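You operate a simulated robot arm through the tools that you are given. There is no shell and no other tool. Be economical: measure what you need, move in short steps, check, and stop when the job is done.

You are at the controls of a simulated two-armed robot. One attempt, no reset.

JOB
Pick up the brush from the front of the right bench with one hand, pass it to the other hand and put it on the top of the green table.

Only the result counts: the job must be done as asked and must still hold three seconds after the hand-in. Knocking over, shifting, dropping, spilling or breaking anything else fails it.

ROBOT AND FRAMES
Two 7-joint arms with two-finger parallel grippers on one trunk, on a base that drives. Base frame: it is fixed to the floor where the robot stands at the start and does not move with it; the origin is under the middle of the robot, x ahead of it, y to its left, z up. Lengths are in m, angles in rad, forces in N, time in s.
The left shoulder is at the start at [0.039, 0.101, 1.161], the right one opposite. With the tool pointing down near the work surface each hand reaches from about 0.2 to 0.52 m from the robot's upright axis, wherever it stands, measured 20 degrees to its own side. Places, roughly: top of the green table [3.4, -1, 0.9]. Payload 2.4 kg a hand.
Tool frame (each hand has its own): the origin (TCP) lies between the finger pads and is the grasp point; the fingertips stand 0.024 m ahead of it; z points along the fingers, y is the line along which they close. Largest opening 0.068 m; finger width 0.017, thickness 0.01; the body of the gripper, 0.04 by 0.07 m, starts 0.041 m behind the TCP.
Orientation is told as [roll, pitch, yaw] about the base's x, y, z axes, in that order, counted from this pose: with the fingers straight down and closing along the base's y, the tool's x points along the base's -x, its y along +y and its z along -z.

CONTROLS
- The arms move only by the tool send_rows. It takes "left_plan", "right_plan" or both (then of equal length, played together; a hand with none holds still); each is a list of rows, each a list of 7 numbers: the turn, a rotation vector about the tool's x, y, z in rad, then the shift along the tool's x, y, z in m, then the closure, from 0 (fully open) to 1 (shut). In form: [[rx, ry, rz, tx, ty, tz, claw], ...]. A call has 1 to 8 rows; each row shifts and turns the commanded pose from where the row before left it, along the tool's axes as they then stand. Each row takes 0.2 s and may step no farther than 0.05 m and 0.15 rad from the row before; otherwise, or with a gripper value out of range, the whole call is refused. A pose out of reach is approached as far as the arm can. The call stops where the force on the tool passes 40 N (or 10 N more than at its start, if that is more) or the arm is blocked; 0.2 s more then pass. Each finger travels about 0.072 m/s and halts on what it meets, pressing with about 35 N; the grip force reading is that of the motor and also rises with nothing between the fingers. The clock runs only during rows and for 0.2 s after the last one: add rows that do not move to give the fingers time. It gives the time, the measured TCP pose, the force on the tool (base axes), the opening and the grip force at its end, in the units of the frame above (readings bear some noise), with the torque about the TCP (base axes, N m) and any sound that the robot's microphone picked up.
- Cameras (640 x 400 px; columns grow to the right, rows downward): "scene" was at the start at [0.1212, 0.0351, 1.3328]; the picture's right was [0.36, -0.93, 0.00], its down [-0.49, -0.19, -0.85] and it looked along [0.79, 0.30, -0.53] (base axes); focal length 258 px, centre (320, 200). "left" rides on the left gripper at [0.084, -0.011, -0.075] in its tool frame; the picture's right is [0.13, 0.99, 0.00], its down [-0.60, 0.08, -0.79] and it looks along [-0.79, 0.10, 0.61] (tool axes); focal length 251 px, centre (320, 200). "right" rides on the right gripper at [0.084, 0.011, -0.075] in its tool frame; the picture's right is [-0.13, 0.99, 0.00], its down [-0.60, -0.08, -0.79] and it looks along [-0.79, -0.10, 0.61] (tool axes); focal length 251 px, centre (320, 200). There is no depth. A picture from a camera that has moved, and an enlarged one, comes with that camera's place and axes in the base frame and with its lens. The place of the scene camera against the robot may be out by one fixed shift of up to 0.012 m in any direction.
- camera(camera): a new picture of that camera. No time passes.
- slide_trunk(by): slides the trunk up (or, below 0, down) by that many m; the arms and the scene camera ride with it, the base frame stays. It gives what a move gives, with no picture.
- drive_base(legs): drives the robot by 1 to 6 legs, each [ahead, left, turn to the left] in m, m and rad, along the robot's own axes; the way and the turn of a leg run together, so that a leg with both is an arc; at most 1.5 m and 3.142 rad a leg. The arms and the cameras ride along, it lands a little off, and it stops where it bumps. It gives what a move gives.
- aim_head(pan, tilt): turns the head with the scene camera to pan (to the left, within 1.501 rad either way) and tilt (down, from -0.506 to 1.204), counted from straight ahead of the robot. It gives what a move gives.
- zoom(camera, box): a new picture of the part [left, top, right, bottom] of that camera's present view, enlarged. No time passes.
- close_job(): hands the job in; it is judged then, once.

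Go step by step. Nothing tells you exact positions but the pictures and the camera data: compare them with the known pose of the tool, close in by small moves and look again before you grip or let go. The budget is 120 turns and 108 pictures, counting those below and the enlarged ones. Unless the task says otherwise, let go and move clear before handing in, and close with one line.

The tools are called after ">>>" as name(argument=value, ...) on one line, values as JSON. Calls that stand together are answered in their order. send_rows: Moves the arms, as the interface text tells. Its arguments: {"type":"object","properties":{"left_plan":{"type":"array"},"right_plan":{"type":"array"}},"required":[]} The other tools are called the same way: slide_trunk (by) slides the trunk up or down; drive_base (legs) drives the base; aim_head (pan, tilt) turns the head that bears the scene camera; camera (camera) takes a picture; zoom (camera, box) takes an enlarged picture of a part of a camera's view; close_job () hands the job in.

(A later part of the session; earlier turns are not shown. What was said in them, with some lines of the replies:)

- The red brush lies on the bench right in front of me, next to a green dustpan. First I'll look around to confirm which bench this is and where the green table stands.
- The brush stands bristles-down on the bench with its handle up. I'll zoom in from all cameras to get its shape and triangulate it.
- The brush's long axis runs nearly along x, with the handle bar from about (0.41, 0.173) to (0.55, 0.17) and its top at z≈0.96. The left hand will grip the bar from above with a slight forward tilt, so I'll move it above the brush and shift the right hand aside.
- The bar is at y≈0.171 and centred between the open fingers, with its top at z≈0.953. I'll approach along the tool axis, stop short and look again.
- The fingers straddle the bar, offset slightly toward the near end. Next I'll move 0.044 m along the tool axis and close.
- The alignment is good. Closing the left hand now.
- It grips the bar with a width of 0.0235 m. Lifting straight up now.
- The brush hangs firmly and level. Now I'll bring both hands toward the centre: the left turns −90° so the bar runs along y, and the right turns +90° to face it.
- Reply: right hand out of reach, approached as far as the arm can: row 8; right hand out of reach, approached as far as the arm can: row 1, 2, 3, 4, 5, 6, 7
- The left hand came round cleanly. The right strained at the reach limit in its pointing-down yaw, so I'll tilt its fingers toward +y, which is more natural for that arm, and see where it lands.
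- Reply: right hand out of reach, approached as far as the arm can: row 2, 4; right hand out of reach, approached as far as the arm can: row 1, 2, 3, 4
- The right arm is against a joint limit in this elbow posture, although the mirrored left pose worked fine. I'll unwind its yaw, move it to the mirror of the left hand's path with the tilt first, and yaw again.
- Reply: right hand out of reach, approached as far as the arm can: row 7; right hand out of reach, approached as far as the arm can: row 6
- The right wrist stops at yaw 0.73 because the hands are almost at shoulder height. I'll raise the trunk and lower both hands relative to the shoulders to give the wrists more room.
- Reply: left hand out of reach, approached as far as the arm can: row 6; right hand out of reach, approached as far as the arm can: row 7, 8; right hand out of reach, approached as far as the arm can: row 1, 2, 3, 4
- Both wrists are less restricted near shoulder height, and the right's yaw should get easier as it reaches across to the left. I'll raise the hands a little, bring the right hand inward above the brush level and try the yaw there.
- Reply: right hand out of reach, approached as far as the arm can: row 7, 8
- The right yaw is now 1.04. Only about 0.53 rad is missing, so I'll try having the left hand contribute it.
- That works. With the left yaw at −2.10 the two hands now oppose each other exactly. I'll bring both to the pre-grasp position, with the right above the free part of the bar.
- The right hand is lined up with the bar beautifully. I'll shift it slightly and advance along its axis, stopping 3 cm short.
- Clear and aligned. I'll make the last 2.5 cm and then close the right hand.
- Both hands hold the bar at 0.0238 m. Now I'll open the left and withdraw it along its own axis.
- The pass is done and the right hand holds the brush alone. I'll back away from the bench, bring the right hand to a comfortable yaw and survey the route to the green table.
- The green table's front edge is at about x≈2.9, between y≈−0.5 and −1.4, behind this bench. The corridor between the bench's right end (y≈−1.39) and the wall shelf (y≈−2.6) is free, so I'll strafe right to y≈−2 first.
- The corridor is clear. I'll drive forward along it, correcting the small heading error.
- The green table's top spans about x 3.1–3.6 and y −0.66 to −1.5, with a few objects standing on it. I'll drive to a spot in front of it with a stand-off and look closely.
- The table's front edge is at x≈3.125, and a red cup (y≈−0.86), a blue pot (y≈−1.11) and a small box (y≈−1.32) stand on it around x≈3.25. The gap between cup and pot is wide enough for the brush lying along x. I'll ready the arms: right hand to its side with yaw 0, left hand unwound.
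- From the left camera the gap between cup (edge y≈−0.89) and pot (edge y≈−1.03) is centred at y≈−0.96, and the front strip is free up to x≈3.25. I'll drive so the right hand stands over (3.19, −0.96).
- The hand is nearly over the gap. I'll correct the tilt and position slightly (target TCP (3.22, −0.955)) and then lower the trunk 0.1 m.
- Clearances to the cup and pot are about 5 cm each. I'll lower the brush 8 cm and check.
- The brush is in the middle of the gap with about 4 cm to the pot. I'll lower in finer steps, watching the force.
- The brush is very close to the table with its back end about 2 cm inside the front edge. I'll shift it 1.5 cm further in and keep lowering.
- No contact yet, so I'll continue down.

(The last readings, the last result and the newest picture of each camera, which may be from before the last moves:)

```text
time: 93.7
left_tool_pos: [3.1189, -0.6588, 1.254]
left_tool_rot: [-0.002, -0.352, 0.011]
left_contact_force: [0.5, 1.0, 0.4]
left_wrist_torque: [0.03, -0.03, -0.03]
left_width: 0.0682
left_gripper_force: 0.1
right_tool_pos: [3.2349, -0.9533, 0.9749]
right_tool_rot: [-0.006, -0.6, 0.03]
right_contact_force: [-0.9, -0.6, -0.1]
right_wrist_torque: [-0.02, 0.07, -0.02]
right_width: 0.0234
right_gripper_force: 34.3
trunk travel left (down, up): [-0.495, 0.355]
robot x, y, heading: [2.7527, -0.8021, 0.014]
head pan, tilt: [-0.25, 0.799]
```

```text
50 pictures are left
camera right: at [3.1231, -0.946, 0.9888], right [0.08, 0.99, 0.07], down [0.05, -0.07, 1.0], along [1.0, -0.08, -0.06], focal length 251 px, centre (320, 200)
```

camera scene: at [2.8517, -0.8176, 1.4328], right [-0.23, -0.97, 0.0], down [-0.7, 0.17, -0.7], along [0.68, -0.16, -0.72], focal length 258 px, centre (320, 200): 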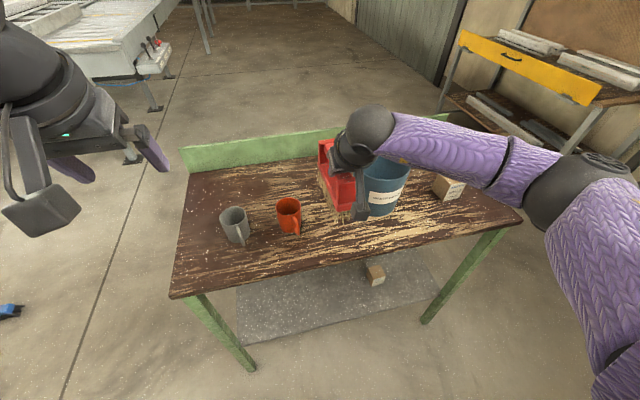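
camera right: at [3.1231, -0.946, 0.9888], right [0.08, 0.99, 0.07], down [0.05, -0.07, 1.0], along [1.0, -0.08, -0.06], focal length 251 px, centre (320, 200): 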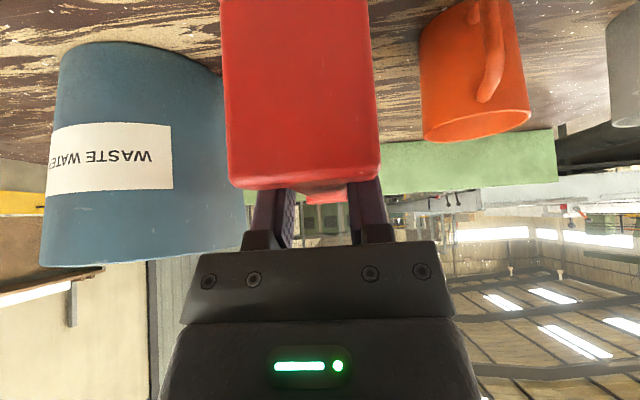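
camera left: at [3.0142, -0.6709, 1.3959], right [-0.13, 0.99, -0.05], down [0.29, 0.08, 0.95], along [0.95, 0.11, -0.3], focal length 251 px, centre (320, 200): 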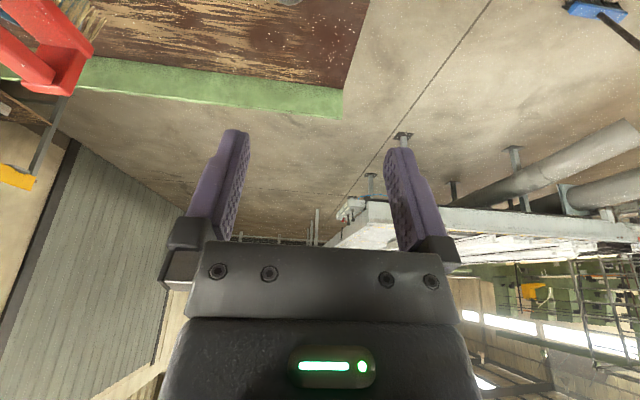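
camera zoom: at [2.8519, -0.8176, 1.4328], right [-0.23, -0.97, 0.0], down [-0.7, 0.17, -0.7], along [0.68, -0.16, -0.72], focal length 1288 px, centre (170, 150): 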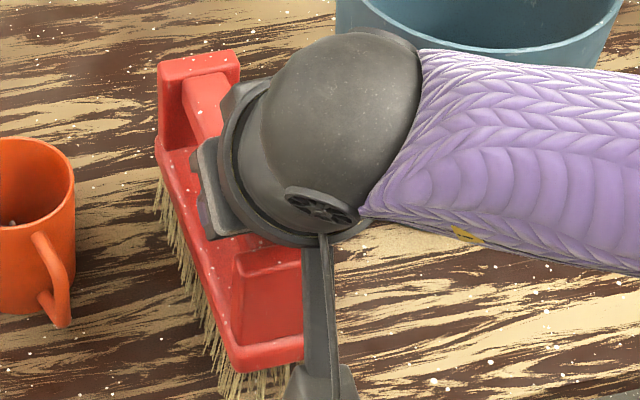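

Pot geometry suggests the table top is nearer z≈0.87, so there are a few centimetres left. I'll continue gently.

>>> send_rows(right_plan=[[0, 0, 0, 0.0028, 0, 0.0041, 1], [0, 0, 0, 0.0, 0, 0.0, 1]])

>>> send_rows(right_plan=[[0, 0, 0, 0.0028, 0, 0.0041, 1], [0, 0, 0, 0, 0, 0, 1]])

>>> zoom(camera="scene", box=[310, 170, 390, 250])

```text
time: 94.3
left_tool_pos: [3.1192, -0.6585, 1.2531]
left_tool_rot: [-0.001, -0.349, 0.009]
left_contact_force: [-0.3, 1.1, 1.0]
left_wrist_torque: [-0.04, 0.02, -0.05]
left_width: 0.0678
left_gripper_force: 0.1
right_tool_pos: [3.2335, -0.9534, 0.9703]
right_tool_rot: [-0.003, -0.599, 0.032]
right_contact_force: [-0.8, 0.5, 0.3]
right_wrist_torque: [0.01, 0.04, 0.0]
right_width: 0.0238
right_gripper_force: 35.3
trunk travel left (down, up): [-0.495, 0.355]
robot x, y, heading: [2.751, -0.8068, 0.01]
head pan, tilt: [-0.25, 0.799]
```

```text
time: 94.9
left_tool_pos: [3.1156, -0.6588, 1.2551]
left_tool_rot: [-0.003, -0.353, 0.01]
left_contact_force: [0.4, -0.4, -1.1]
left_wrist_torque: [0.02, 0.03, 0.0]
left_width: 0.0678
left_gripper_force: 0.0
right_tool_pos: [3.2354, -0.9535, 0.9684]
right_tool_rot: [-0.005, -0.605, 0.028]
right_contact_force: [5.0, -5.3, 28.6]
right_wrist_torque: [-0.02, 0.15, -0.06]
right_width: 0.0233
right_gripper_force: 35.1
trunk travel left (down, up): [-0.495, 0.355]
robot x, y, heading: [2.7509, -0.802, 0.011]
head pan, tilt: [-0.25, 0.799]
```

```text
5.00 times, centred on (350, 210) of scene
camera zoom: at [2.8499, -0.8175, 1.4333], right [-0.24, -0.97, 0.0], down [-0.7, 0.17, -0.7], along [0.68, -0.16, -0.72], focal length 1288 px, centre (170, 150)
```

zoom: 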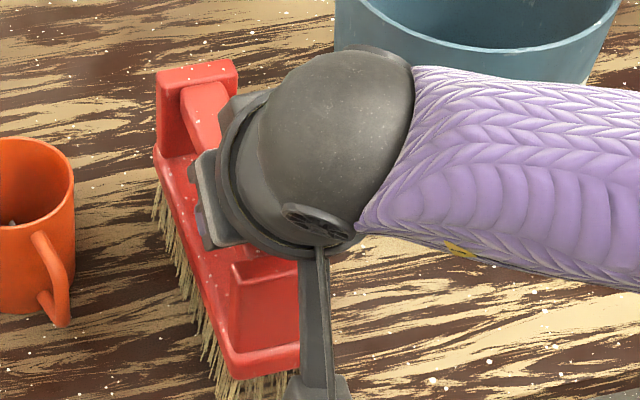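

Firm, even contact: 28 N upward with almost no torque, so the brush is standing on the table. I'll ease the pressure a little, then open the hand.

>>> send_rows(right_plan=[[0, 0, 0, -0.0021, 0, -0.0031, 1], [0, 0, 0, 0, 0, 0, 1]])

>>> send_rows(right_plan=[[0, 0, 0, 0, 0, 0, 0.6], [0, 0, 0, 0, 0, 0, 0.4], [0, 0, 0, 0, 0, 0, 0.2], [0, 0, 0, 0, 0, 0, 0.1], [0, 0, 0, 0, 0, 0, 0.1]])

>>> zoom(camera="scene", box=[310, 170, 390, 250])

>>> camera(camera="right")

```text
time: 95.5
left_tool_pos: [3.1175, -0.6583, 1.2544]
left_tool_rot: [-0.002, -0.353, 0.009]
left_contact_force: [0.1, 0.0, 0.7]
left_wrist_torque: [0.03, 0.0, -0.01]
left_width: 0.0677
left_gripper_force: 0.0
right_tool_pos: [3.234, -0.9532, 0.9684]
right_tool_rot: [-0.006, -0.598, 0.031]
right_contact_force: [5.9, -1.3, 14.8]
right_wrist_torque: [0.13, -0.93, -0.08]
right_width: 0.0235
right_gripper_force: 34.6
trunk travel left (down, up): [-0.495, 0.355]
robot x, y, heading: [2.7521, -0.8029, 0.011]
head pan, tilt: [-0.25, 0.799]
```

```text
time: 96.7
left_tool_pos: [3.1184, -0.6586, 1.2538]
left_tool_rot: [-0.001, -0.35, 0.011]
left_contact_force: [-0.2, 0.0, -0.1]
left_wrist_torque: [-0.01, 0.01, 0.03]
left_width: 0.0678
left_gripper_force: 0.0
right_tool_pos: [3.2344, -0.9538, 0.9679]
right_tool_rot: [-0.005, -0.6, 0.03]
right_contact_force: [-0.3, -0.3, -0.1]
right_wrist_torque: [0.03, 0.01, 0.02]
right_width: 0.0613
right_gripper_force: 0.1
trunk travel left (down, up): [-0.495, 0.355]
robot x, y, heading: [2.748, -0.8012, 0.011]
head pan, tilt: [-0.25, 0.799]
```

```text
5.00 times, centred on (350, 210) of scene
camera zoom: at [2.8517, -0.8175, 1.4328], right [-0.23, -0.97, 0.0], down [-0.7, 0.17, -0.7], along [0.68, -0.16, -0.72], focal length 1288 px, centre (170, 150)
```

zoom: 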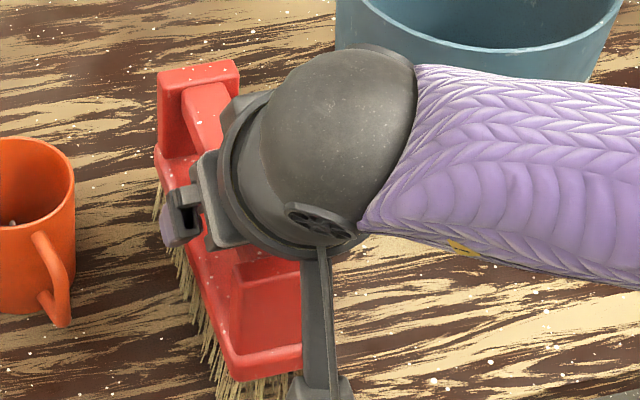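

```text
47 pictures are left
camera right: at [3.1226, -0.9459, 0.9817], right [0.08, 0.99, 0.07], down [0.05, -0.07, 1.0], along [1.0, -0.08, -0.06], focal length 251 px, centre (320, 200)
```

right: 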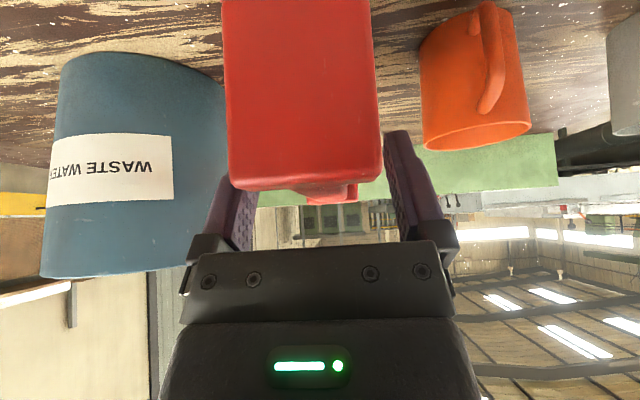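

The fingers are free and the brush stands still. I'll withdraw along the tool axis.

>>> send_rows(right_plan=[[0, 0, 0, 0, 0, -0.01, 0.1], [0, 0, 0, 0, 0, -0.015, 0.1], [0, 0, 0, 0, 0, -0.025, 0.1], [0, 0, 0, 0, 0, -0.03, 0.1], [0, 0, 0, 0, 0, -0.03, 0.1], [0, 0, 0, 0, 0, -0.03, 0.1], [0, 0, 0, 0, 0, 0, 0.1]])

>>> camera(camera="scene")

>>> camera(camera="right")

```text
time: 98.3
left_tool_pos: [3.1179, -0.6584, 1.2539]
left_tool_rot: [-0.003, -0.351, 0.01]
left_contact_force: [-0.4, -0.1, 0.6]
left_wrist_torque: [-0.02, 0.0, -0.02]
left_width: 0.0681
left_gripper_force: 0.0
right_tool_pos: [3.1529, -0.9538, 1.0859]
right_tool_rot: [-0.004, -0.598, 0.03]
right_contact_force: [0.0, -0.7, -0.5]
right_wrist_torque: [0.01, -0.02, 0.01]
right_width: 0.0613
right_gripper_force: 0.1
trunk travel left (down, up): [-0.495, 0.355]
robot x, y, heading: [2.7543, -0.7996, 0.012]
head pan, tilt: [-0.25, 0.799]
```

```text
46 pictures are left
camera scene: at [2.8518, -0.8176, 1.4328], right [-0.23, -0.97, 0.0], down [-0.7, 0.17, -0.7], along [0.68, -0.16, -0.72], focal length 258 px, centre (320, 200)
```

scene: 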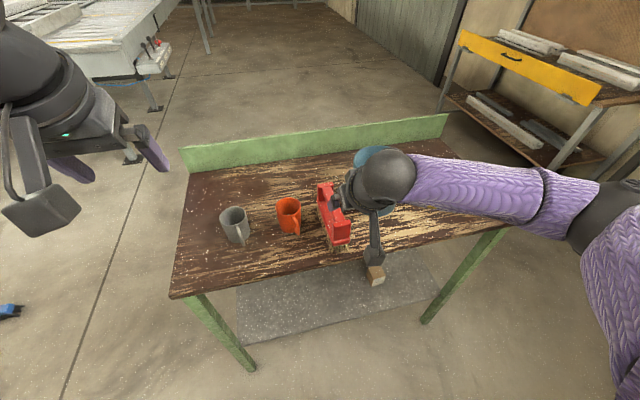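

```text
45 pictures are left
camera right: at [3.0415, -0.9457, 1.0992], right [0.08, 0.99, 0.07], down [0.05, -0.07, 1.0], along [1.0, -0.08, -0.06], focal length 251 px, centre (320, 200)
```

right: 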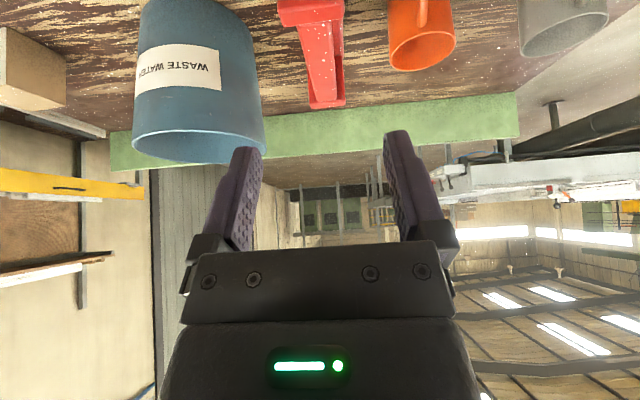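

The brush stands on the table between cup and pot, and nothing else has moved. I'll raise the trunk and back away to be clear, then check once more.

>>> slide_trunk(by=0.12)

>>> drive_base(legs=[[-0.25, 0, 0]])

>>> camera(camera="scene")

```text
time: 99.8
left_tool_pos: [3.1182, -0.659, 1.3734]
left_tool_rot: [-0.001, -0.35, 0.01]
left_contact_force: [0.0, -1.0, 0.3]
left_wrist_torque: [-0.02, 0.0, -0.03]
left_width: 0.0682
left_gripper_force: 0.0
right_tool_pos: [3.1553, -0.9549, 1.2027]
right_tool_rot: [-0.005, -0.599, 0.031]
right_contact_force: [-0.5, 0.3, 0.1]
right_wrist_torque: [-0.02, 0.01, -0.03]
right_width: 0.0612
right_gripper_force: 0.0
trunk travel left (down, up): [-0.615, 0.235]
robot x, y, heading: [2.7486, -0.8038, 0.009]
head pan, tilt: [-0.25, 0.799]
```

```text
time: 101.6
left_tool_pos: [2.8715, -0.6615, 1.3742]
left_tool_rot: [-0.003, -0.353, 0.01]
left_contact_force: [0.0, -0.3, 0.1]
left_wrist_torque: [-0.02, -0.01, -0.01]
left_width: 0.0682
left_gripper_force: 0.1
right_tool_pos: [2.9083, -0.9579, 1.2055]
right_tool_rot: [-0.005, -0.597, 0.029]
right_contact_force: [0.4, 1.1, 0.7]
right_wrist_torque: [0.02, 0.01, 0.02]
right_width: 0.0611
right_gripper_force: 0.1
trunk travel left (down, up): [-0.615, 0.235]
robot x, y, heading: [2.5041, -0.8079, 0.013]
head pan, tilt: [-0.25, 0.799]
```

```text
44 pictures are left
camera scene: at [2.5966, -0.8207, 1.5531], right [-0.24, -0.97, 0.0], down [-0.7, 0.17, -0.7], along [0.68, -0.16, -0.72], focal length 258 px, centre (320, 200)
```

scene: 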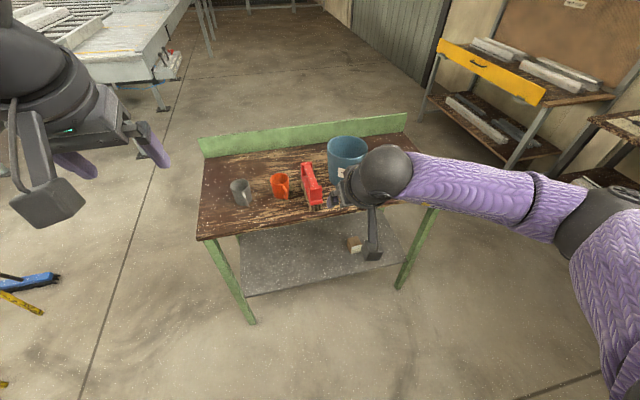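

The brush stands stably on the green table between the red cup and the blue pot, both hands are empty and clear, and I can hand the job in.

>>> close_job()

```text
The job is handed in.
```

The brush was picked up with the left hand, passed to the right, and now stands on top of the green table, with both hands clear and nothing else disturbed that I could see.
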